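You operate a simulated robot arm through the tools that you are given. There is no shell and no other tool.

Carry out the task below with a simulated robot arm. There is one attempt and no reset: what you move stays moved.

## Task
Wind the nozzle gap to 25 mm, set a 40 ml shot and fill the middle hollow.
Fine: leave the other two empty; pull the table out after.

It is judged by the outcome, as a careful person would: the job done as asked, and still so three seconds after it is handed in. It fails if anything else is knocked over, pushed out of place, dropped, spilled or broken.

## Robot
A 7-joint arm with a two-finger parallel gripper, fixed in place. Base frame: the origin is on the floor under the middle of its stand, x ahead of it, y to its left, z up. Lengths are in mm, angles in rad, forces in N, time in s.
It reaches about 1247 mm from its shoulder. Its first joint turns from -2.304 to 2.304 rad. Payload 3.91 kg.
The TCP is the grasp point between the finger pads, 30 mm short of the fingertips. In the tool frame z runs along the fingers and y along their closing line. Largest opening 110 mm; finger width 20, thickness 10; the body of the gripper, 48 by 112 mm, starts 55 mm behind the TCP.
Orientation is told as [roll, pitch, yaw] about the base's x, y, z axes, in that order, counted from this pose: with the fingers straight down and closing along the base's y, the tool's x points along the base's -x, its y along +y and its z along -z.

## Interface
- The arm moves only by the tool drive_tool. Its argument "series" is a list of rows, each an object (a shift or turn left out is 0, a gripper value left out holds the last) with "grip": the opening, from 0 (shut) to 1 (fully open); "linear": the shift along the base's x, y, z in mm, a list of three; "delta_rot": the turn, a rotation vector about the base's x, y, z in rad, a list of three. In form: [{"grip": grip, "linear": [dx, dy, dz], "delta_rot": [ax, ay, az]}, ...]. A call has 1 to 20 rows; each row is the pose to reach, as a shift and turn from the pose commanded when the call began. Rows are played at 5 a second. More than 50 mm and 0.15 rad between two rows, or a gripper value outside its range, and nothing of the call is played. Where a pose cannot be reached the arm comes as near as it can. A force on the tool above 90 N (or 10 N above the force at the start of the call, whichever is more), or a blocked arm, ends the call early, and 0.2 s more pass. The fingers move at their own pace (about 108 mm/s each) and stop on an object; they squeeze with about 31 N. The grip force told is the motor's: it shows also when the fingers shut on nothing. Time passes only in rows, and 0.2 s behind the last, so rows that repeat a pose let the fingers close. The reply holds the time, the measured pose of the TCP, the force on the tool along the base axes, the opening and the grip force, in the units named above and with some noise, with the torque about the TCP (base axes, N m) and any sound that the robot's microphone picked up, and new pictures: "show" is both (left out), scene, wrist or none.
- Cameras (640 x 400 px; columns grow to the right, rows downward): "scene" is fixed at [399.9, 501.7, 1457]; the picture's right is [-0.13, 0.99, 0.00], its down [0.48, 0.06, -0.87] and it looks along [-0.87, -0.11, -0.48] (base axes); focal length 214 px, centre (320, 200). "wrist" rides on the gripper at [72, 17, -103] in the tool frame; the picture's right is [-0.23, 0.97, 0.00], its down [-0.76, -0.18, -0.62] and it looks along [-0.61, -0.14, 0.78] (tool axes); focal length 222 px, centre (320, 200). There is no depth. A picture from a camera that has moved, and an enlarged one, comes with that camera's place and axes in the base frame and with its lens.
- zoom(camera, box): a new picture of the part [left, top, right, bottom] of that camera's present view, enlarged. No time passes.
- sign_off(): hands the job in; it is judged then, once.

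Places have to be worked out from the pictures, the camera data and where the tool is seen. Open the gripper and draw the arm clear of the work before you hand the job in, unless the task says otherwise.

The tools are called after "Call:" as name(argument=value, ...) on one line, values as JSON. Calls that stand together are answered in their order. drive_tool: Moves the arm, as the interface text tells. Its arguments: {"type":"object","properties":{"series":{"type":"array","items":{"type":"object","properties":{"grip":{"type":"number"},"linear":{"type":"array","items":{"type":"number"}},"delta_rot":{"type":"array","items":{"type":"number"}}}}},"show":{"type":"string","enum":["both","scene","wrist","none"]}},"required":["series"]} The other tools are called the same way: zoom (camera, box) takes an enlarged picture of a part of a camera's view; sign_off () hands the job in.

At the start:

```text
t: 0.0
position: [236.5, 473.7, 1250.6]
tcp_rot: [0.001, -0.001, 0.002]
contact_force: [0.8, -0.2, 0.4]
ft_torque: [0.0, 0.01, 0.01]
gripper_width: 110.1
grasp_force: 0.0
```

scene: 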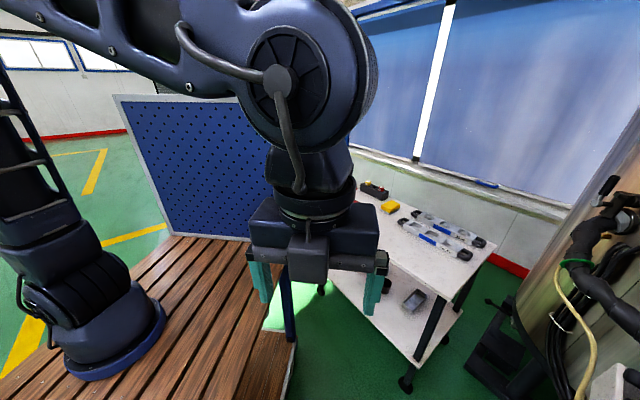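
wrist: 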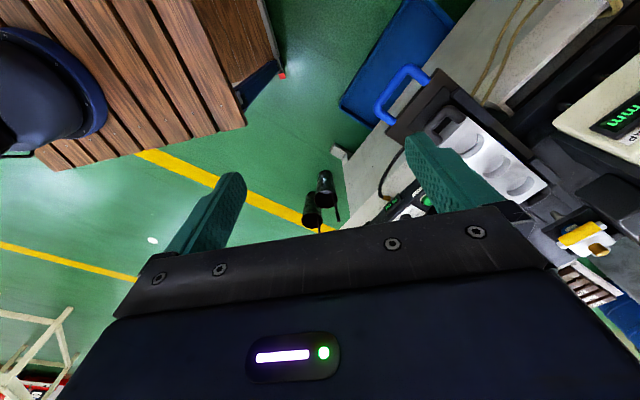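

The wrist view shows a machine with a blue-handled sliding table carrying a three-hollow block, and a mm display at the right edge. I'll zoom in on both views before moving.

Call:
zoom(camera="wrist", box=[330, 0, 640, 194])

Call:
zoom(camera="scene", box=[440, 130, 640, 400])

Call:
zoom(camera="wrist", box=[480, 150, 640, 400])

```text
2.06 times, centred on (485, 97) of wrist
camera zoom: at [163.7, 489.8, 1353.5], right [0.23, 0.97, 0.0], down [0.76, -0.18, 0.62], along [0.61, -0.14, -0.78], focal length 458 px, centre (-20, 412)
```

zoom: 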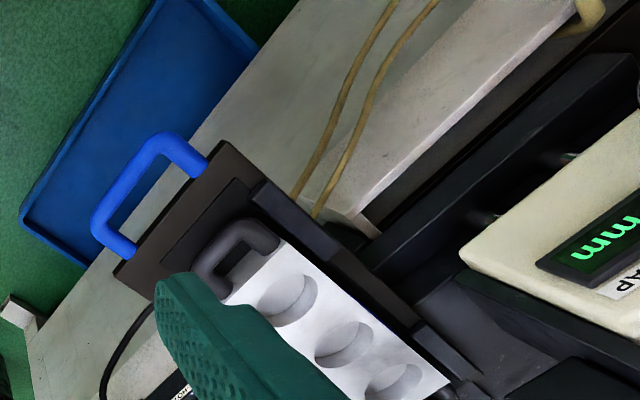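

```text
1.48 times, centred on (540, 265) of scene
camera zoom: at [399.9, 501.7, 1457.0], right [-0.13, 0.99, 0.0], down [0.48, 0.06, -0.87], along [-0.87, -0.11, -0.48], focal length 318 px, centre (-6, 104)
```

zoom: 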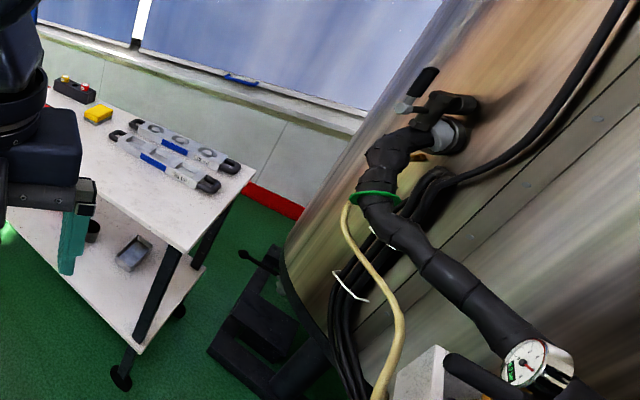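

```text
1.60 times, centred on (560, 275) of wrist
camera zoom: at [163.7, 489.8, 1353.5], right [0.23, 0.97, 0.0], down [0.76, -0.18, 0.62], along [0.61, -0.14, -0.78], focal length 355 px, centre (-64, 80)
```

zoom: 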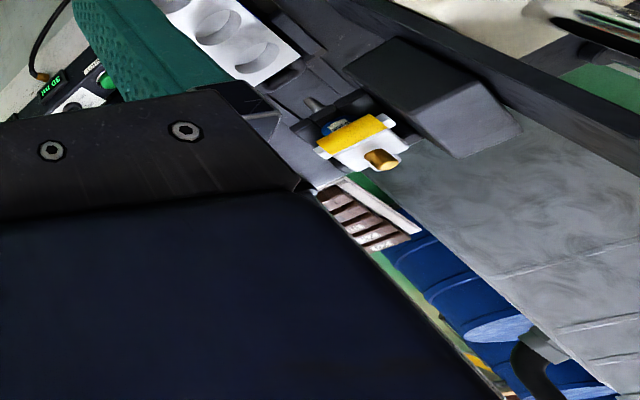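

The zoom's picture widens to fit its aspect ratio, so a tall narrow box at the right edge should show more of the machine. I'll use that in both cameras.

Call:
zoom(camera="wrist", box=[620, 0, 640, 400])

Call:
zoom(camera="scene", box=[620, 0, 640, 400])

```text
1.00 times, centred on (630, 200) of wrist (not enlarged: the box is as wide or as high as the picture)
camera zoom: at [163.7, 489.8, 1353.5], right [0.23, 0.97, 0.0], down [0.76, -0.18, 0.62], along [0.61, -0.14, -0.78], focal length 222 px, centre (10, 200)
```

zoom: 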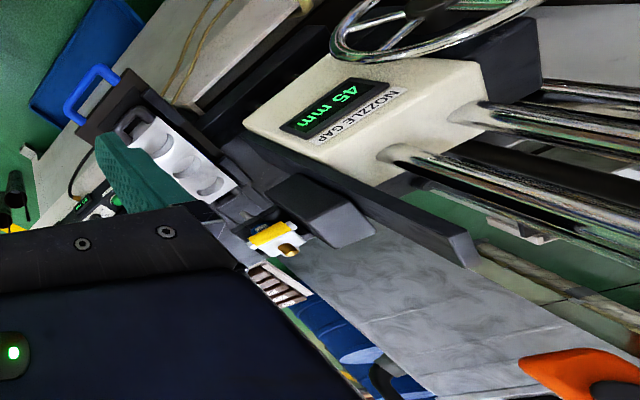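

```text
1.00 times, centred on (630, 200) of scene (not enlarged: the box is as wide or as high as the picture)
camera zoom: at [399.9, 501.7, 1457.0], right [-0.13, 0.99, 0.0], down [0.48, 0.06, -0.87], along [-0.87, -0.11, -0.48], focal length 214 px, centre (10, 200)
```

zoom: 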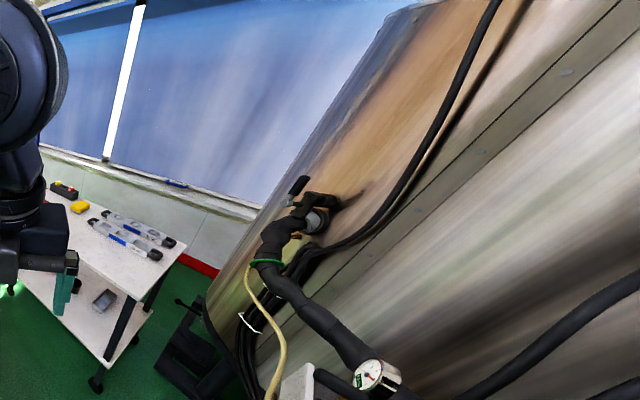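

The extended view shows the machine at +y: a handwheel on a "NOZZLE GAP 45 mm" housing, chrome pillars, an orange item, the mould table with its blue handle, and a pendant with a green button. I'll turn the tool about z in place so the wrist camera looks at it directly.

Call:
drive_tool(series=[{"delta_rot": [0, 0, 0.14]}, {"delta_rot": [0, 0, 0.28]}, {"delta_rot": [0, 0, 0.42]}, {"delta_rot": [0, 0, 0.56]}, {"delta_rot": [0, 0, 0.7]}, {"delta_rot": [0, 0, 0.84]}, {"delta_rot": [0, 0, 0.98]}], show="both")

```text
t: 1.6
position: [235.7, 474.6, 1250.7]
tcp_rot: [0.002, 0.001, 0.982]
contact_force: [1.2, -0.2, 0.5]
ft_torque: [0.01, 0.02, 0.01]
gripper_width: 110.0
grasp_force: 0.0
camera wrist: at [181.7, 422.5, 1353.4], right [-0.68, 0.73, 0.0], down [0.57, 0.54, 0.62], along [0.45, 0.43, -0.78], focal length 222 px, centre (320, 200)
```

scene: 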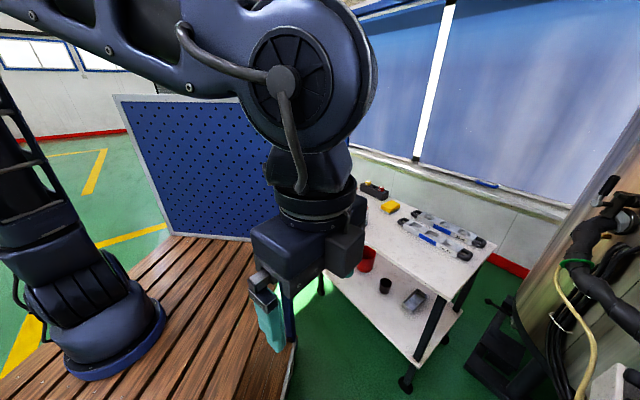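
wrist: 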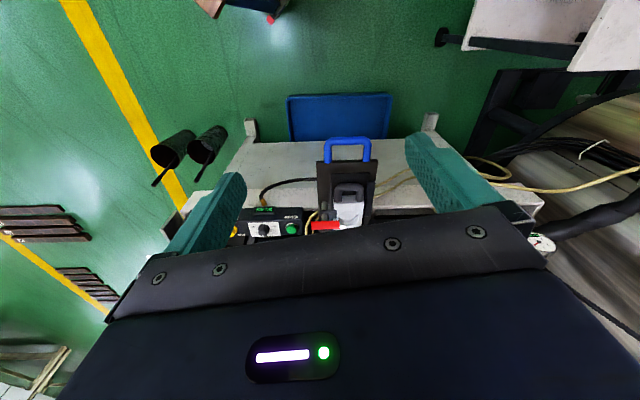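

The wrist picture is effectively upside down, with the machine ahead at about 45° and the table handle triangulating near [302, 626, 884]. I'll zoom on the machine front and on the pendant.

Call:
zoom(camera="wrist", box=[220, 100, 460, 250])

Call:
zoom(camera="wrist", box=[620, 0, 640, 400])

Call:
zoom(camera="scene", box=[0, 390, 640, 400])

```text
2.67 times, centred on (340, 175) of wrist
camera zoom: at [181.7, 422.5, 1353.4], right [-0.68, 0.73, 0.0], down [0.57, 0.54, 0.62], along [0.45, 0.43, -0.78], focal length 592 px, centre (267, 267)
```

zoom: 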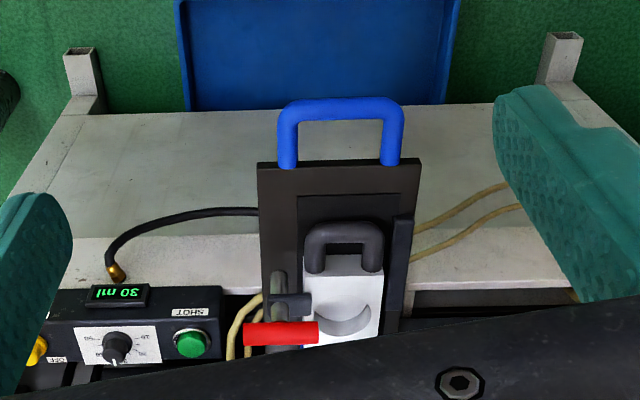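

```text
1.00 times, centred on (630, 200) of wrist (not enlarged: the box is as wide or as high as the picture)
camera zoom: at [181.7, 422.5, 1353.4], right [-0.68, 0.73, 0.0], down [0.57, 0.54, 0.62], along [0.45, 0.43, -0.78], focal length 222 px, centre (10, 200)
```

zoom: 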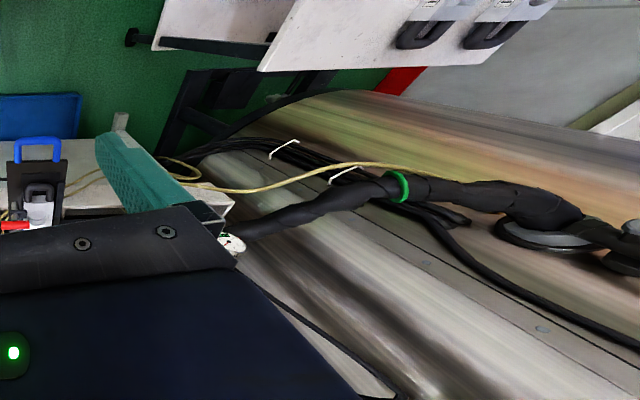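

```text
1.00 times, centred on (320, 395) of scene (not enlarged: the box is as wide or as high as the picture)
camera zoom: at [399.9, 501.7, 1457.0], right [-0.13, 0.99, 0.0], down [0.48, 0.06, -0.87], along [-0.87, -0.11, -0.48], focal length 214 px, centre (320, 5)
```

zoom: 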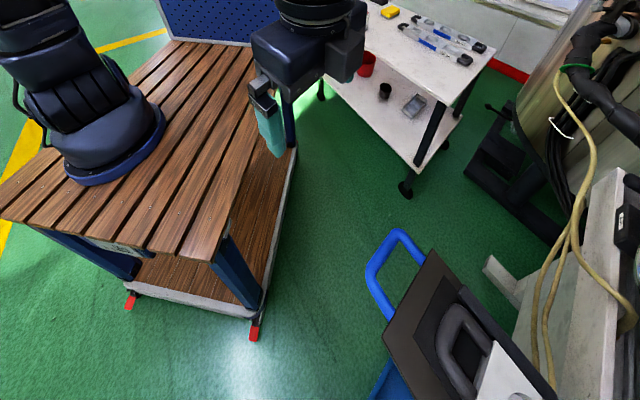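

The extended zoom shows the control box reading 30 ml, with a dial and a green SHOT button, and a grey mould with its own handle beside a red lever. I'll raise the tool and tilt the fingers back so the upper half of the wrist picture looks onto the machine.

Call:
drive_tool(series=[{"linear": [-10, -10, 30], "delta_rot": [-0.083, 0.086, 0]}, {"linear": [-20, -20, 60], "delta_rot": [-0.166, 0.173, 0]}, {"linear": [-30, -30, 90], "delta_rot": [-0.248, 0.259, 0]}, {"linear": [-40, -40, 120], "delta_rot": [-0.331, 0.346, 0]}, {"linear": [-50, -50, 150], "delta_rot": [-0.414, 0.432, 0]}, {"linear": [-50, -50, 150], "delta_rot": [-0.414, 0.432, 0]}], show="both")

```text
t: 3.0
position: [184.7, 423.8, 1401.4]
tcp_rot: [0.147, 0.583, 1.024]
contact_force: [0.7, 0.3, 0.5]
ft_torque: [0.02, 0.01, 0.0]
gripper_width: 109.8
grasp_force: 0.0
camera wrist: at [182.3, 421.6, 1528.1], right [-0.68, 0.73, -0.01], down [0.73, 0.68, 0.07], along [0.06, 0.04, -1.0], focal length 222 px, centre (320, 200)
```

scene: 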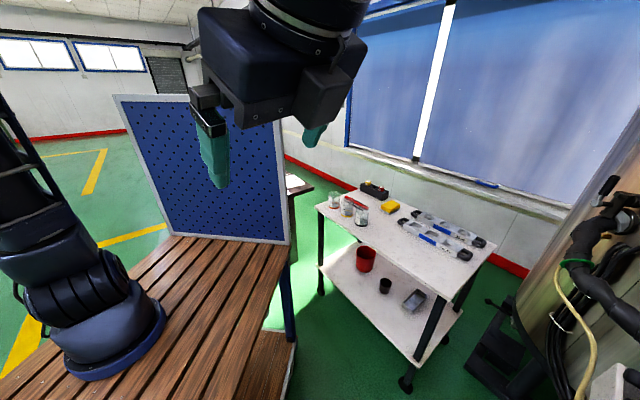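
wrist: 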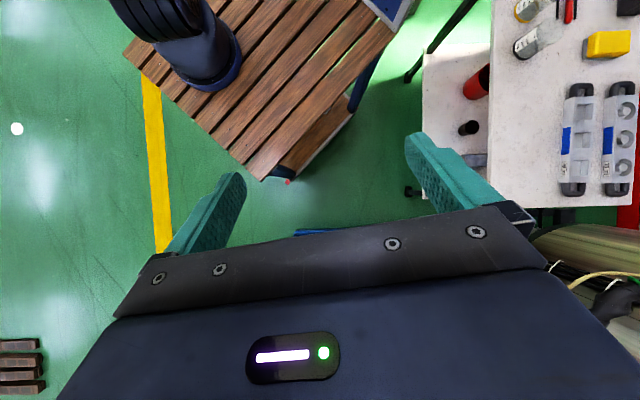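

The tilt went the wrong way and the camera now looks straight down, though that did show the side table with spare moulds. I'll reverse the tilt by about 1.15 rad so the camera looks forward onto the machine.

Call:
drive_tool(series=[{"linear": [0, 0, 0], "delta_rot": [0.1, -0.104, 0]}, {"linear": [0, 0, 0], "delta_rot": [0.2, -0.208, 0]}, {"linear": [0, 0, 0], "delta_rot": [0.3, -0.312, 0]}, {"linear": [0, 0, 0], "delta_rot": [0.4, -0.416, 0]}, {"linear": [0, 0, 0], "delta_rot": [0.5, -0.52, 0]}, {"linear": [0, 0, 0], "delta_rot": [0.6, -0.624, 0]}, {"linear": [0, 0, 0], "delta_rot": [0.7, -0.728, 0]}, {"linear": [0, 0, 0], "delta_rot": [0.8, -0.832, 0]}, {"linear": [0, 0, 0], "delta_rot": [0.8, -0.832, 0]}], show="both")

```text
t: 5.0
position: [186.0, 423.7, 1400.7]
tcp_rot: [-0.131, -0.543, 1.017]
contact_force: [0.0, -0.3, 0.0]
ft_torque: [0.0, -0.03, -0.03]
gripper_width: 110.1
grasp_force: 0.0
camera wrist: at [100.7, 342.4, 1448.5], right [-0.69, 0.73, 0.01], down [0.25, 0.22, 0.94], along [0.68, 0.65, -0.33], focal length 222 px, centre (320, 200)
```

scene: 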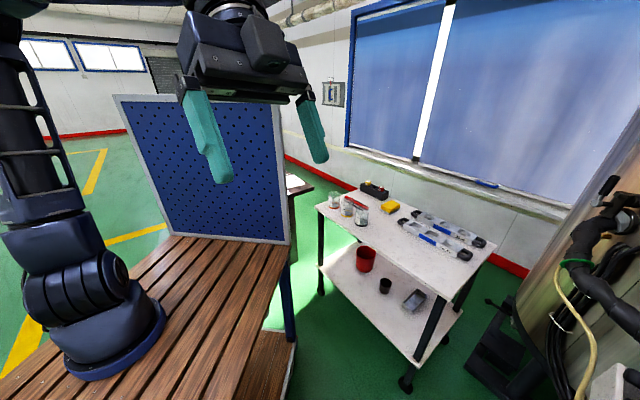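
wrist: 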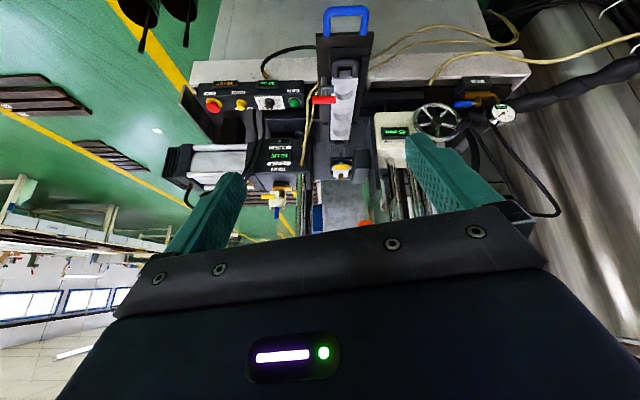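

Now the machine is in view. I'll zoom in on it in parts.

Call:
zoom(camera="wrist", box=[180, 60, 420, 210])

Call:
zoom(camera="wrist", box=[350, 60, 560, 190])

Call:
zoom(camera="wrist", box=[190, 70, 320, 150])

Call:
zoom(camera="wrist", box=[290, 60, 400, 190])

```text
2.67 times, centred on (300, 135) of wrist
camera zoom: at [100.7, 342.4, 1448.5], right [-0.69, 0.73, 0.01], down [0.25, 0.22, 0.94], along [0.68, 0.65, -0.33], focal length 592 px, centre (373, 373)
```

zoom: 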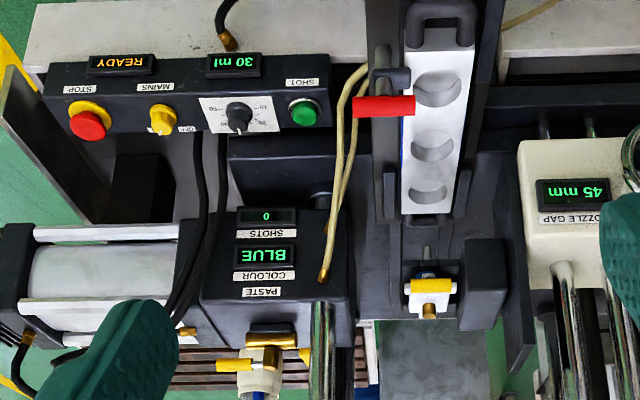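

```text
3.05 times, centred on (455, 125) of wrist
camera zoom: at [100.7, 342.4, 1448.5], right [-0.69, 0.73, 0.01], down [0.25, 0.22, 0.94], along [0.68, 0.65, -0.33], focal length 677 px, centre (-91, 429)
```

zoom: 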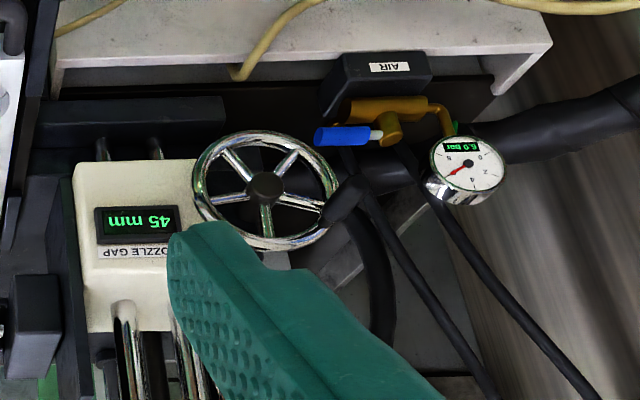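

```text
4.92 times, centred on (255, 110) of wrist
camera zoom: at [100.7, 342.4, 1448.5], right [-0.69, 0.73, 0.01], down [0.25, 0.22, 0.94], along [0.68, 0.65, -0.33], focal length 1094 px, centre (640, 643)
```

zoom: 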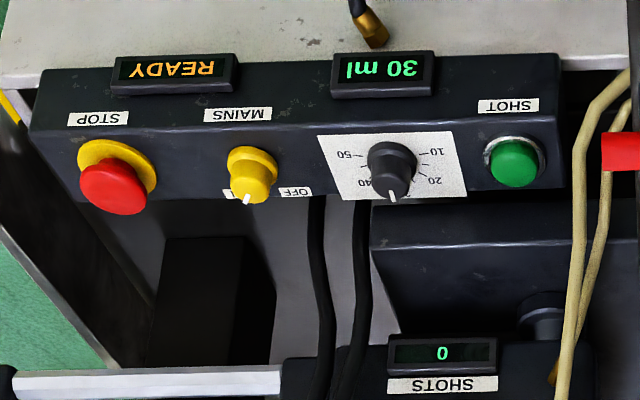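

```text
3.08 times, centred on (345, 125) of wrist
camera zoom: at [100.7, 342.4, 1448.5], right [-0.69, 0.73, 0.01], down [0.25, 0.22, 0.94], along [0.68, 0.65, -0.33], focal length 684 px, centre (243, 431)
```

zoom: 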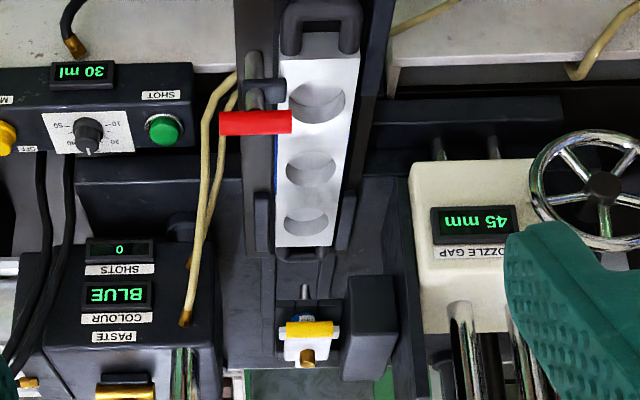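

The control box (STOP, MAINS, dial, SHOT), the paste unit (BLUE, SHOTS 0), the gap housing with handwheel (45 mm) and the air valve at 6 bar are all readable. I'll tilt further to see the upper part of the machine before moving closer.

Call:
drive_tool(series=[{"linear": [0, 0, 0], "delta_rot": [0.1, -0.104, 0]}, {"linear": [0, 0, 0], "delta_rot": [0.2, -0.208, 0]}, {"linear": [0, 0, 0], "delta_rot": [0.3, -0.312, 0]}, {"linear": [0, 0, 0], "delta_rot": [0.4, -0.416, 0]}, {"linear": [0, 0, 0], "delta_rot": [0.4, -0.416, 0]}], show="wrist")

Call:
zoom(camera="wrist", box=[160, 0, 480, 200])

Call:
zoom(camera="wrist", box=[0, 0, 640, 10])

```text
t: 6.2
position: [187.0, 423.3, 1401.9]
tcp_rot: [-0.427, -1.086, 1.244]
contact_force: [0.0, -0.3, 0.2]
ft_torque: [-0.02, -0.01, 0.01]
gripper_width: 110.0
grasp_force: 0.1
camera wrist: at [95.8, 336.9, 1376.3], right [-0.69, 0.72, 0.01], down [-0.16, -0.17, 0.97], along [0.71, 0.67, 0.23], focal length 222 px, centre (320, 200)
```

wrist: 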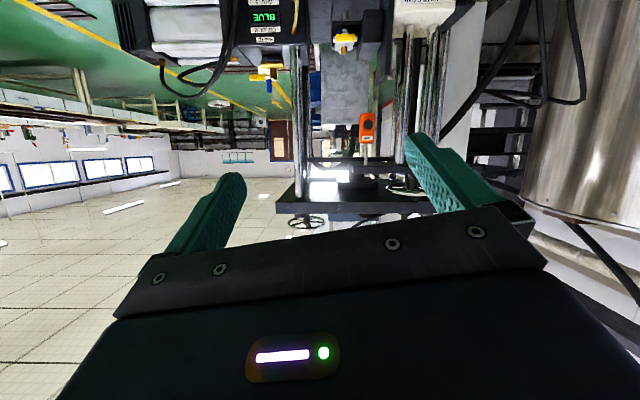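

```text
2.00 times, centred on (320, 100) of wrist
camera zoom: at [95.8, 336.9, 1376.3], right [-0.69, 0.72, 0.01], down [-0.16, -0.17, 0.97], along [0.71, 0.67, 0.23], focal length 444 px, centre (320, 400)
```

zoom: 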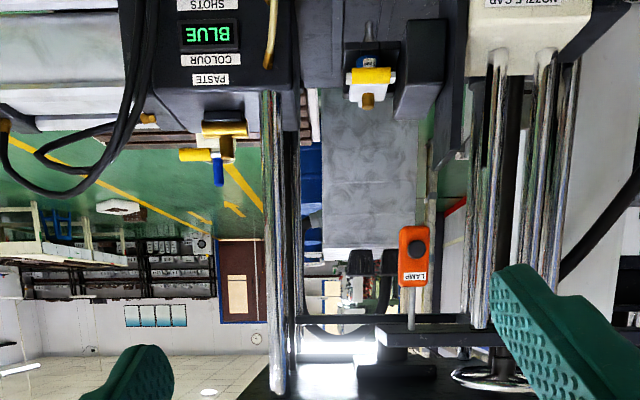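

```text
1.00 times, centred on (320, 5) of wrist (not enlarged: the box is as wide or as high as the picture)
camera zoom: at [95.8, 336.9, 1376.3], right [-0.69, 0.72, 0.01], down [-0.16, -0.17, 0.97], along [0.71, 0.67, 0.23], focal length 222 px, centre (320, 395)
```

zoom: 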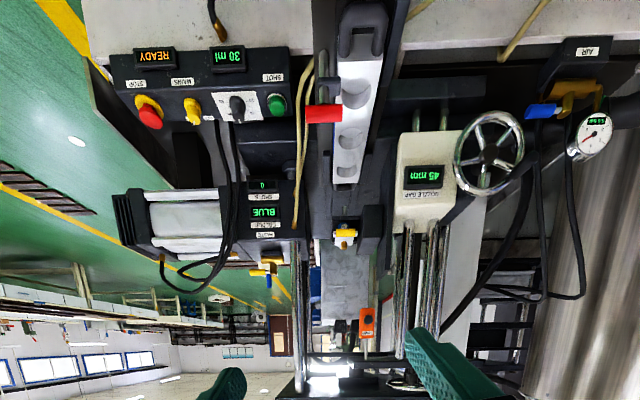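

A gantry with chrome columns and an overhead plate stands behind the table, well ahead of us. I'll tilt back partway and move in toward the machine front for a second viewpoint to triangulate from.

Call:
drive_tool(series=[{"linear": [20, 20, 0], "delta_rot": [-0.1, 0.104, 0]}, {"linear": [40, 40, 0], "delta_rot": [-0.2, 0.208, 0]}, {"linear": [60, 60, 0], "delta_rot": [-0.3, 0.312, 0]}, {"linear": [90, 80, 0], "delta_rot": [-0.35, 0.364, 0]}, {"linear": [120, 110, 0], "delta_rot": [-0.35, 0.364, 0]}, {"linear": [120, 110, 0], "delta_rot": [-0.35, 0.364, 0]}], show="both")

Call:
zoom(camera="wrist", box=[0, 0, 640, 10])

Call:
zoom(camera="wrist", box=[180, 0, 460, 175])

```text
t: 7.6
position: [305.5, 536.1, 1400.8]
tcp_rot: [-0.155, -0.611, 1.031]
contact_force: [-0.5, 0.0, 0.3]
ft_torque: [-0.02, -0.03, -0.02]
gripper_width: 109.9
grasp_force: 0.1
camera wrist: at [217.1, 451.1, 1440.2], right [-0.69, 0.73, 0.01], down [0.2, 0.18, 0.96], along [0.7, 0.66, -0.27], focal length 222 px, centre (320, 200)
```

scene: 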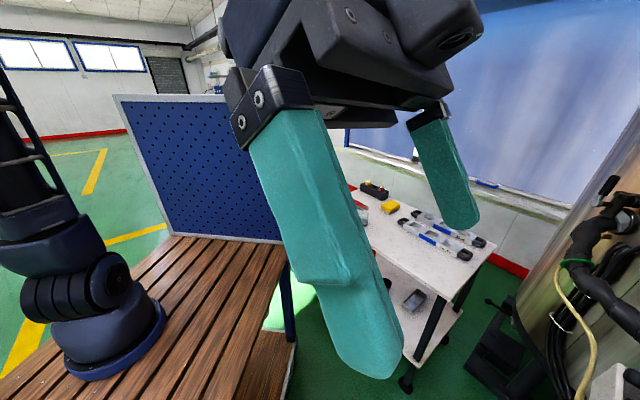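
wrist: 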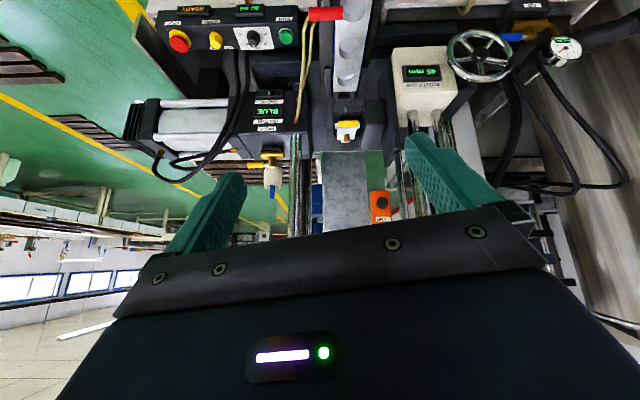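

```text
1.00 times, centred on (320, 5) of wrist (not enlarged: the box is as wide or as high as the picture)
camera zoom: at [217.1, 451.1, 1440.2], right [-0.69, 0.73, 0.01], down [0.2, 0.18, 0.96], along [0.7, 0.66, -0.27], focal length 222 px, centre (320, 395)
```

zoom: 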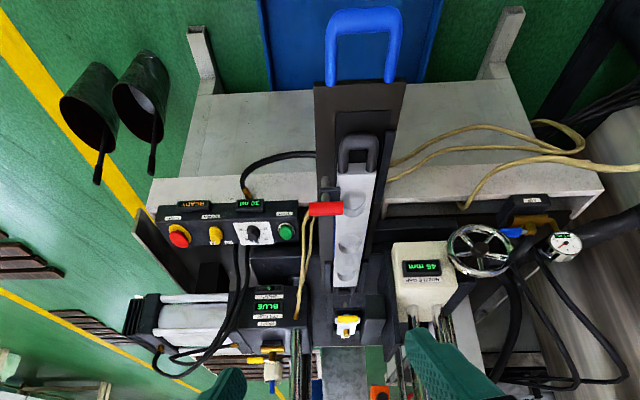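

```text
2.29 times, centred on (320, 88) of wrist
camera zoom: at [217.1, 451.1, 1440.2], right [-0.69, 0.73, 0.01], down [0.2, 0.18, 0.96], along [0.7, 0.66, -0.27], focal length 508 px, centre (320, 457)
```

zoom: 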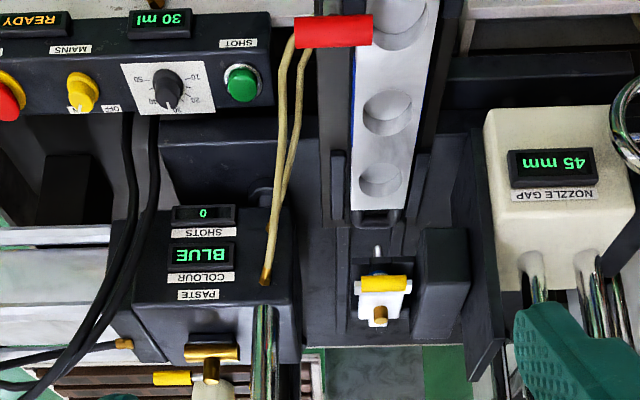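

Triangulating between views gives the handwheel hub near [248, 959, 1021], middle hollow near [459, 780, 969], nozzle tip near [547, 862, 1030] and red lever near [421, 665, 1012]. I'll move closer above the table front with the fingers vertical, to study the mould, lever and nozzle.

Call:
drive_tool(series=[{"linear": [10, 20, -20], "delta_rot": [-0.1, 0.104, 0]}, {"linear": [20, 50, -40], "delta_rot": [-0.2, 0.208, 0]}, {"linear": [30, 75, -60], "delta_rot": [-0.3, 0.312, 0]}, {"linear": [40, 100, -80], "delta_rot": [-0.38, 0.395, 0]}, {"linear": [50, 125, -100], "delta_rot": [-0.45, 0.468, 0]}, {"linear": [60, 150, -120], "delta_rot": [-0.45, 0.468, 0]}, {"linear": [60, 150, -120], "delta_rot": [-0.45, 0.468, 0]}], show="both")

Call:
zoom(camera="wrist", box=[0, 0, 640, 10])

Call:
zoom(camera="scene", box=[320, 395, 640, 400])

```text
t: 9.2
position: [368.7, 687.0, 1279.9]
tcp_rot: [0.005, 0.021, 0.979]
contact_force: [0.3, 0.0, 0.7]
ft_torque: [-0.01, 0.0, -0.02]
gripper_width: 110.0
grasp_force: 0.1
camera wrist: at [315.0, 634.9, 1385.3], right [-0.68, 0.73, 0.0], down [0.58, 0.54, 0.61], along [0.44, 0.41, -0.8], focal length 222 px, centre (320, 200)
```

scene: 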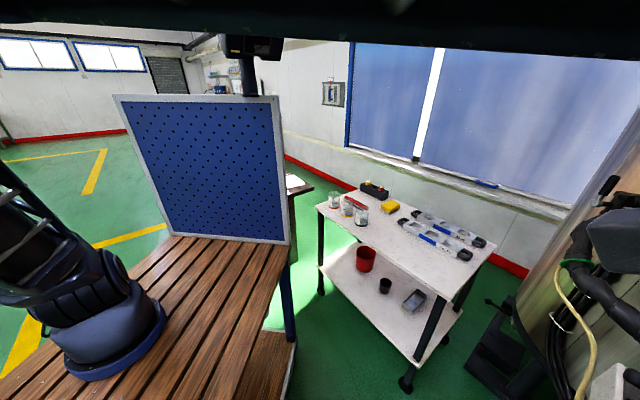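
wrist: 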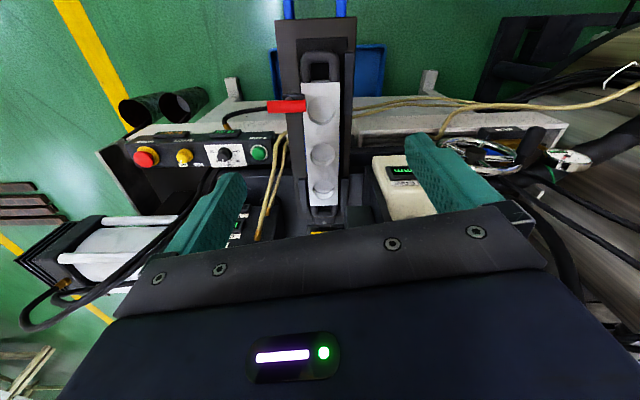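

```text
1.00 times, centred on (320, 5) of wrist (not enlarged: the box is as wide or as high as the picture)
camera zoom: at [315.0, 634.9, 1385.3], right [-0.68, 0.73, 0.0], down [0.58, 0.54, 0.61], along [0.44, 0.41, -0.8], focal length 222 px, centre (320, 395)
```

zoom: 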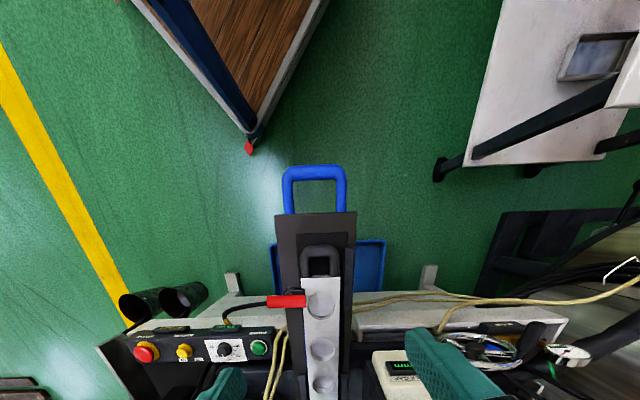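

```text
2.00 times, centred on (480, 398) of scene
camera zoom: at [399.9, 501.7, 1457.0], right [-0.13, 0.99, 0.0], down [0.48, 0.06, -0.87], along [-0.87, -0.11, -0.48], focal length 429 px, centre (0, -195)
```

zoom: 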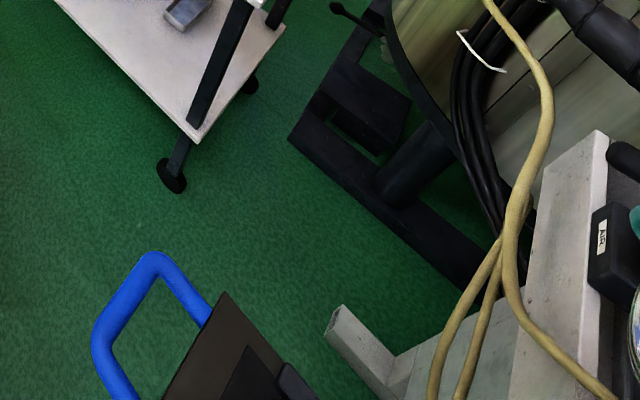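

I'll zoom on the mould, the red clamp lever, the control box and the wheel from this closer position.

Call:
zoom(camera="wrist", box=[250, 40, 410, 240])

Call:
zoom(camera="wrist", box=[120, 115, 280, 215])

Call:
zoom(camera="wrist", box=[360, 110, 560, 235])

```text
2.00 times, centred on (330, 140) of wrist
camera zoom: at [315.0, 634.9, 1385.3], right [-0.68, 0.73, 0.0], down [0.58, 0.54, 0.61], along [0.44, 0.41, -0.8], focal length 444 px, centre (300, 320)
```

zoom: 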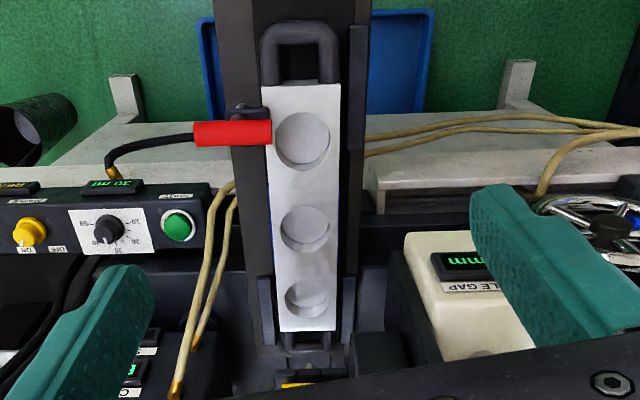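

```text
4.00 times, centred on (200, 165) of wrist
camera zoom: at [315.0, 634.9, 1385.3], right [-0.68, 0.73, 0.0], down [0.58, 0.54, 0.61], along [0.44, 0.41, -0.8], focal length 888 px, centre (800, 340)
```

zoom: 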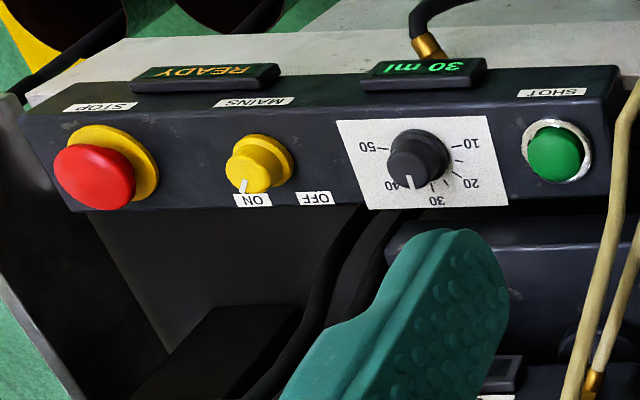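

```text
3.20 times, centred on (460, 172) of wrist
camera zoom: at [315.0, 634.9, 1385.3], right [-0.68, 0.73, 0.0], down [0.58, 0.54, 0.61], along [0.44, 0.41, -0.8], focal length 711 px, centre (-128, 288)
```

zoom: 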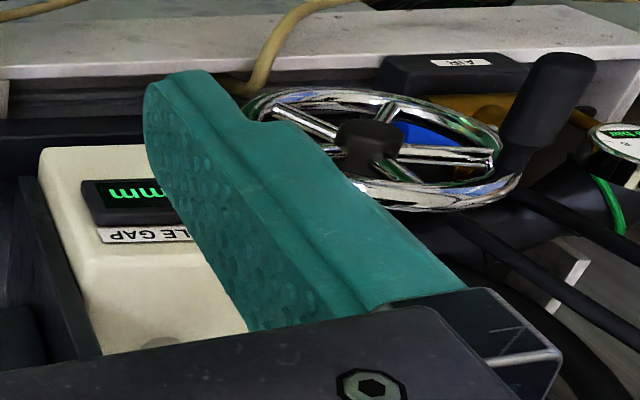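

MAINS is ON, and the controls sit on the box's top face. Machine axis is about 45°, and refined points are the handle bar at [275, 586, 932], middle hollow at [452, 768, 983], SHOT at [584, 685, 893] and knob at [636, 622, 905]. I'll swing the camera to look across the table from the right, to understand the red lever and nozzle.

Call:
drive_tool(series=[{"linear": [10, -20, -10], "delta_rot": [0, 0, 0.14]}, {"linear": [20, -40, -20], "delta_rot": [0, 0, 0.28]}, {"linear": [30, -60, -30], "delta_rot": [0, 0, 0.42]}, {"linear": [40, -80, -40], "delta_rot": [0, 0, 0.56]}, {"linear": [50, -100, -50], "delta_rot": [0, 0, 0.7]}, {"linear": [60, -120, -60], "delta_rot": [0, 0, 0.84]}, {"linear": [70, -140, -70], "delta_rot": [0, 0, 0.98]}, {"linear": [70, -150, -80], "delta_rot": [0, 0, 1.1]}, {"linear": [70, -150, -80], "delta_rot": [0, 0, 1.1]}], show="both")

Call:
zoom(camera="wrist", box=[240, 0, 440, 200])

```text
t: 11.2
position: [435.9, 535.4, 1201.4]
tcp_rot: [0.004, 0.02, 2.082]
contact_force: [-0.7, 0.1, 0.1]
ft_torque: [0.02, -0.01, 0.02]
gripper_width: 110.0
grasp_force: 0.0
camera wrist: at [456.4, 464.7, 1305.4], right [-0.96, -0.28, 0.0], down [-0.22, 0.76, 0.61], along [-0.17, 0.58, -0.8], focal length 222 px, centre (320, 200)
```

scene: 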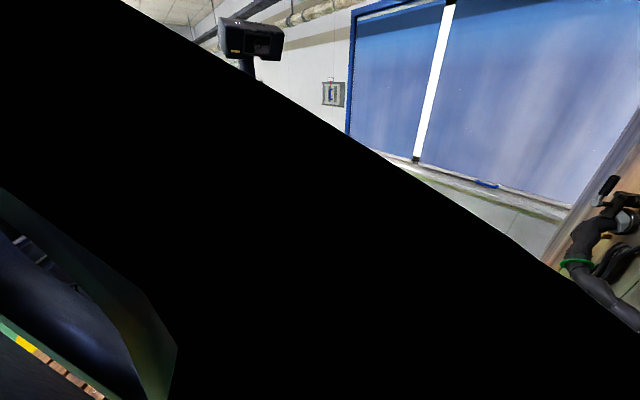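
wrist: 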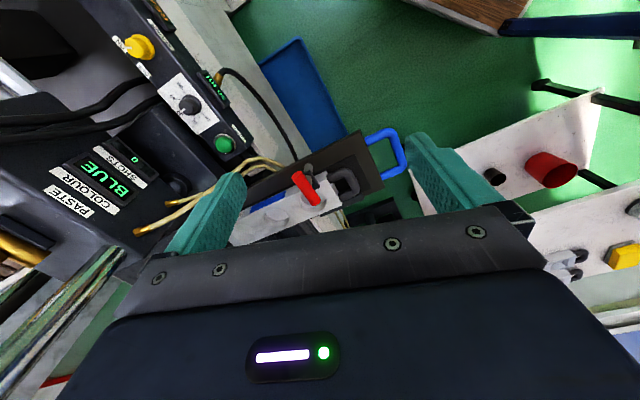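

```text
2.00 times, centred on (340, 100) of wrist
camera zoom: at [456.4, 464.7, 1305.4], right [-0.96, -0.28, 0.0], down [-0.22, 0.76, 0.61], along [-0.17, 0.58, -0.8], focal length 444 px, centre (280, 400)
```

zoom: 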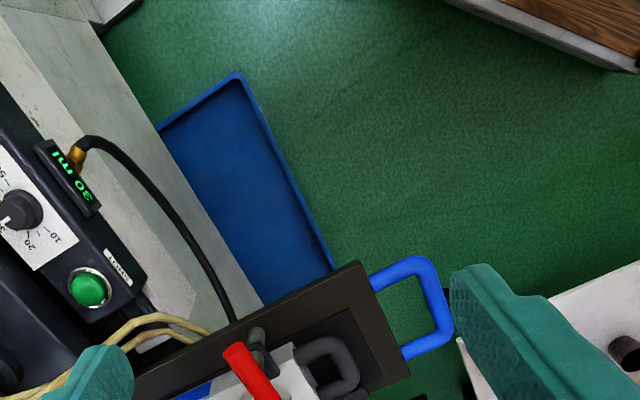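

From this side the red lever projects toward the camera over the mould's edge. I'll zoom tighter on it and on the control box.

Call:
zoom(camera="wrist", box=[230, 120, 420, 240])

Call:
zoom(camera="wrist", box=[100, 0, 260, 200])

```text
3.33 times, centred on (325, 180) of wrist
camera zoom: at [456.4, 464.7, 1305.4], right [-0.96, -0.28, 0.0], down [-0.22, 0.76, 0.61], along [-0.17, 0.58, -0.8], focal length 740 px, centre (303, 267)
```

zoom: 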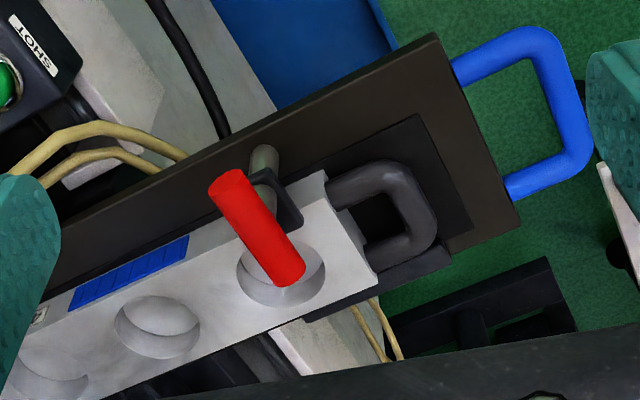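

```text
2.00 times, centred on (180, 100) of wrist
camera zoom: at [456.4, 464.7, 1305.4], right [-0.96, -0.28, 0.0], down [-0.22, 0.76, 0.61], along [-0.17, 0.58, -0.8], focal length 444 px, centre (600, 400)
```

zoom: 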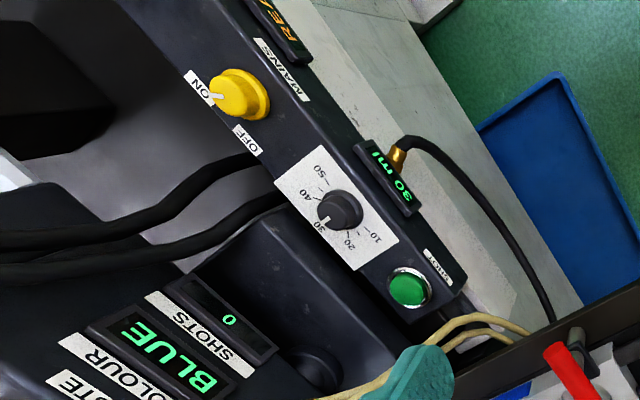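

The red handle is horizontal at z≈1013, running from the right side of the plate to the mould's edge, like a toggle clamp on a grey post. I'll move lower and closer for a definite look at it and at what is around it.

Call:
drive_tool(series=[{"linear": [15, 0, -30], "delta_rot": [0, 0, 0.05]}, {"linear": [30, 0, -60], "delta_rot": [0, 0, 0.1]}, {"linear": [45, 0, -90], "delta_rot": [0, 0, 0.15]}, {"linear": [55, 0, -110], "delta_rot": [0, 0, 0.2]}, {"linear": [55, 0, -110], "delta_rot": [0, 0, 0.2]}], show="wrist")

Call:
zoom(camera="wrist", box=[240, 80, 440, 210])

Call:
zoom(camera="wrist", box=[0, 0, 20, 400])

```text
t: 12.4
position: [489.5, 533.7, 1090.3]
tcp_rot: [0.004, 0.02, 2.282]
contact_force: [-0.4, 0.3, -0.1]
ft_torque: [-0.01, 0.0, 0.0]
gripper_width: 110.1
grasp_force: 0.1
camera wrist: at [523.7, 469.1, 1194.1], right [-0.89, -0.46, 0.0], down [-0.37, 0.7, 0.61], along [-0.28, 0.54, -0.8], focal length 222 px, centre (320, 200)
```

wrist: 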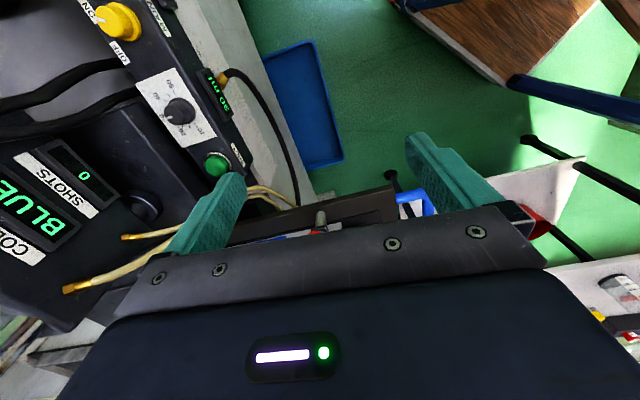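

```text
3.08 times, centred on (340, 145) of wrist
camera zoom: at [523.7, 469.1, 1194.1], right [-0.89, -0.46, 0.0], down [-0.37, 0.7, 0.61], along [-0.28, 0.54, -0.8], focal length 684 px, centre (258, 369)
```

zoom: 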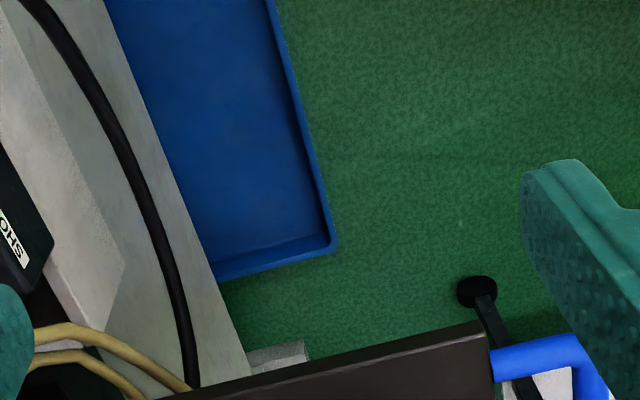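

```text
1.00 times, centred on (10, 200) of wrist (not enlarged: the box is as wide or as high as the picture)
camera zoom: at [523.7, 469.1, 1194.1], right [-0.89, -0.46, 0.0], down [-0.37, 0.7, 0.61], along [-0.28, 0.54, -0.8], focal length 222 px, centre (630, 200)
```

zoom: 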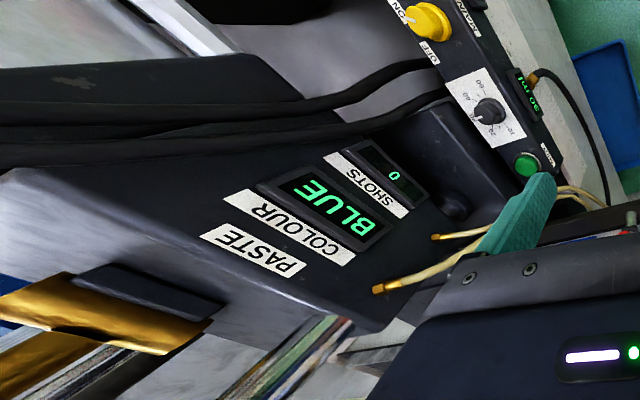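

The lever is hidden by the gripper here, so I'll back away and tilt the fingers toward the table so the camera looks more level.

Call:
drive_tool(series=[{"linear": [15, -18, 10], "delta_rot": [0.11, 0.094, 0]}, {"linear": [30, -36, 20], "delta_rot": [0.22, 0.188, 0]}, {"linear": [45, -54, 30], "delta_rot": [0.32, 0.274, 0]}, {"linear": [60, -72, 40], "delta_rot": [0.42, 0.36, 0]}, {"linear": [60, -72, 50], "delta_rot": [0.52, 0.445, 0]}, {"linear": [60, -72, 50], "delta_rot": [0.52, 0.445, 0]}], show="wrist")

Call:
zoom(camera="wrist", box=[180, 0, 440, 170])

```text
t: 13.8
position: [551.6, 462.8, 1141.9]
tcp_rot: [0.004, -0.664, 2.284]
contact_force: [0.0, 0.0, 0.7]
ft_torque: [-0.02, 0.01, -0.02]
gripper_width: 109.7
grasp_force: 0.1
camera wrist: at [617.9, 359.2, 1177.3], right [-0.85, -0.5, 0.14], down [0.0, 0.28, 0.96], along [-0.52, 0.82, -0.24], focal length 222 px, centre (320, 200)
```

wrist: 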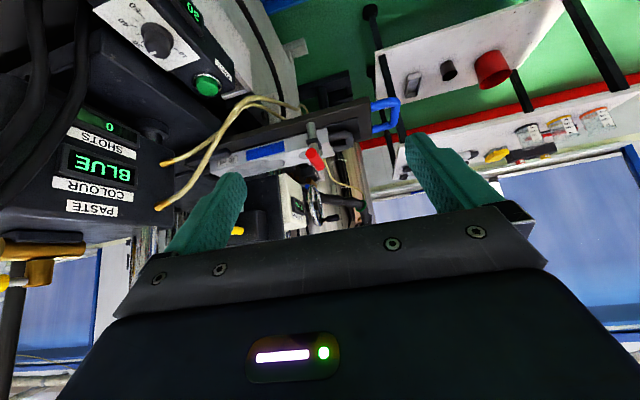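

```text
2.35 times, centred on (310, 85) of wrist
camera zoom: at [617.9, 359.2, 1177.3], right [-0.85, -0.5, 0.14], down [0.0, 0.28, 0.96], along [-0.52, 0.82, -0.24], focal length 523 px, centre (344, 471)
```

zoom: 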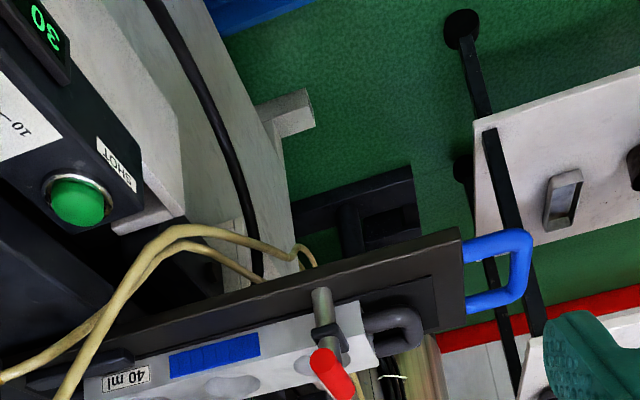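

The mould is labelled 40 ml. I'll zoom on the clamp.

Call:
zoom(camera="wrist", box=[200, 90, 400, 215])

Call:
zoom(camera="wrist", box=[270, 100, 370, 165])

Call:
zoom(camera="wrist", box=[0, 0, 20, 400])

```text
3.20 times, centred on (300, 152) of wrist
camera zoom: at [617.9, 359.2, 1177.3], right [-0.85, -0.5, 0.14], down [0.0, 0.28, 0.96], along [-0.52, 0.82, -0.24], focal length 711 px, centre (384, 352)
```

zoom: 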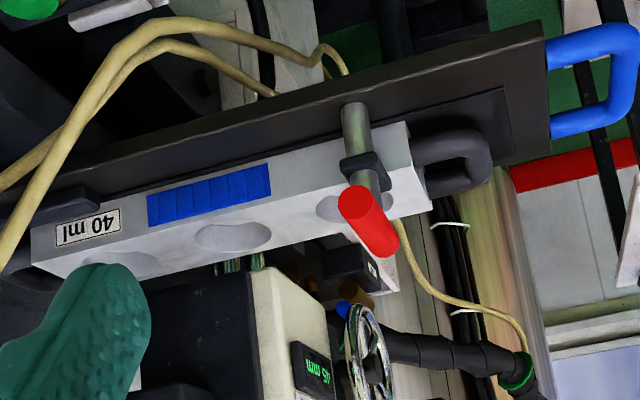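

```text
6.15 times, centred on (320, 132) of wrist
camera zoom: at [617.9, 359.2, 1177.3], right [-0.85, -0.5, 0.14], down [0.0, 0.28, 0.96], along [-0.52, 0.82, -0.24], focal length 1367 px, centre (320, 615)
```

zoom: 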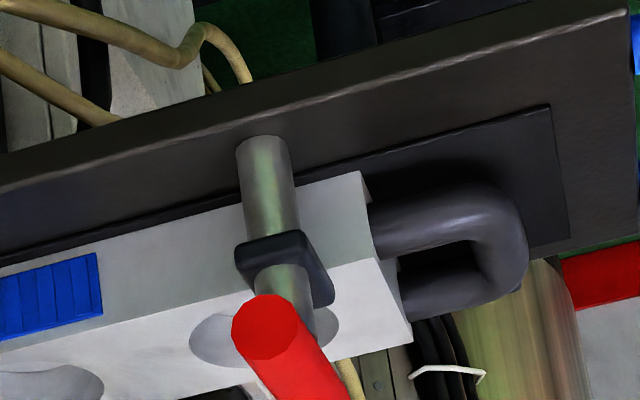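

```text
1.00 times, centred on (10, 200) of wrist (not enlarged: the box is as wide or as high as the picture)
camera zoom: at [617.9, 359.2, 1177.3], right [-0.85, -0.5, 0.14], down [0.0, 0.28, 0.96], along [-0.52, 0.82, -0.24], focal length 222 px, centre (630, 200)
```

zoom: 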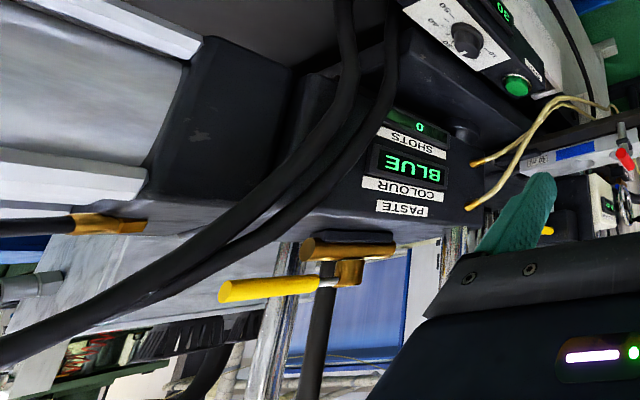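

The swing-clamp arm sits at mould-top height with its tip reaching over the mould's edge, so it looks closed and I'll leave it. Next is the handwheel: I'll level the tool and rise first.

Call:
drive_tool(series=[{"linear": [-15, -10, 25], "delta_rot": [-0.11, -0.094, 0]}, {"linear": [-30, -20, 50], "delta_rot": [-0.22, -0.188, 0]}, {"linear": [-50, -30, 75], "delta_rot": [-0.32, -0.274, 0]}, {"linear": [-75, -30, 100], "delta_rot": [-0.42, -0.36, 0]}, {"linear": [-100, -30, 120], "delta_rot": [-0.52, -0.445, 0]}], show="none")

Call:
drive_tool(series=[{"linear": [-30, 25, 0], "delta_rot": [0, 0, -0.13]}, {"linear": [-60, 55, 0], "delta_rot": [0, 0, -0.26]}, {"linear": [-90, 85, 0], "delta_rot": [0, 0, -0.39]}, {"linear": [-120, 115, 0], "delta_rot": [0, 0, -0.52]}, {"linear": [-150, 145, -5], "delta_rot": [0, 0, -0.65]}, {"linear": [-180, 175, -10], "delta_rot": [0, 0, -0.78]}, {"linear": [-210, 205, -15], "delta_rot": [0, 0, -0.91]}, {"linear": [-240, 235, -25], "delta_rot": [0, 0, -1.04]}, {"linear": [-270, 265, -35], "delta_rot": [0, 0, -1.17]}, {"linear": [-300, 295, -45], "delta_rot": [0, 0, -1.3]}, {"linear": [-325, 320, -55], "delta_rot": [0, 0, -1.43]}, {"linear": [-340, 340, -60], "delta_rot": [0, 0, -1.497]}, {"linear": [-340, 340, -60], "delta_rot": [0, 0, -1.497]}], show="both")

```text
t: 15.0
position: [451.4, 431.1, 1259.0]
tcp_rot: [0.008, 0.022, 2.276]
contact_force: [1.0, -0.9, -1.1]
ft_torque: [0.02, 0.03, -0.03]
gripper_width: 110.1
grasp_force: 0.0
```

```text
t: 17.8
position: [111.7, 771.2, 1201.6]
tcp_rot: [0.006, 0.02, 0.784]
contact_force: [0.0, -0.2, 0.0]
ft_torque: [-0.03, -0.04, 0.01]
gripper_width: 110.0
grasp_force: 0.0
camera wrist: at [50.1, 732.7, 1305.9], right [-0.53, 0.85, 0.0], down [0.68, 0.42, 0.61], along [0.52, 0.32, -0.8], focal length 222 px, centre (320, 200)
```

scene: 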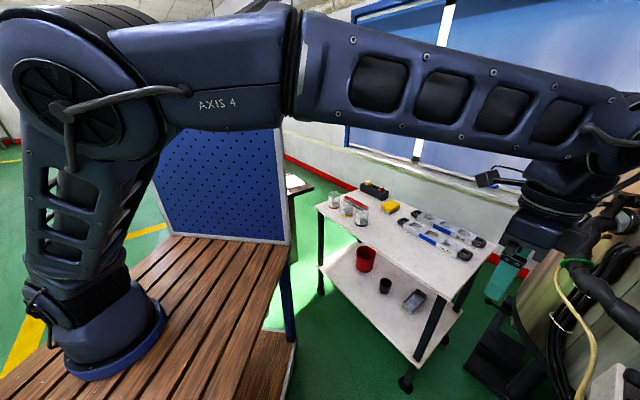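
wrist: 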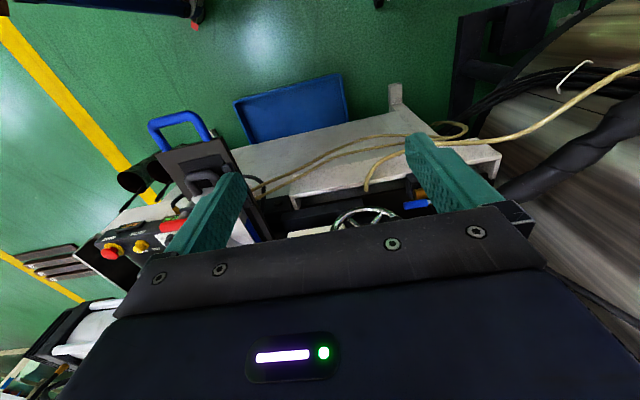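

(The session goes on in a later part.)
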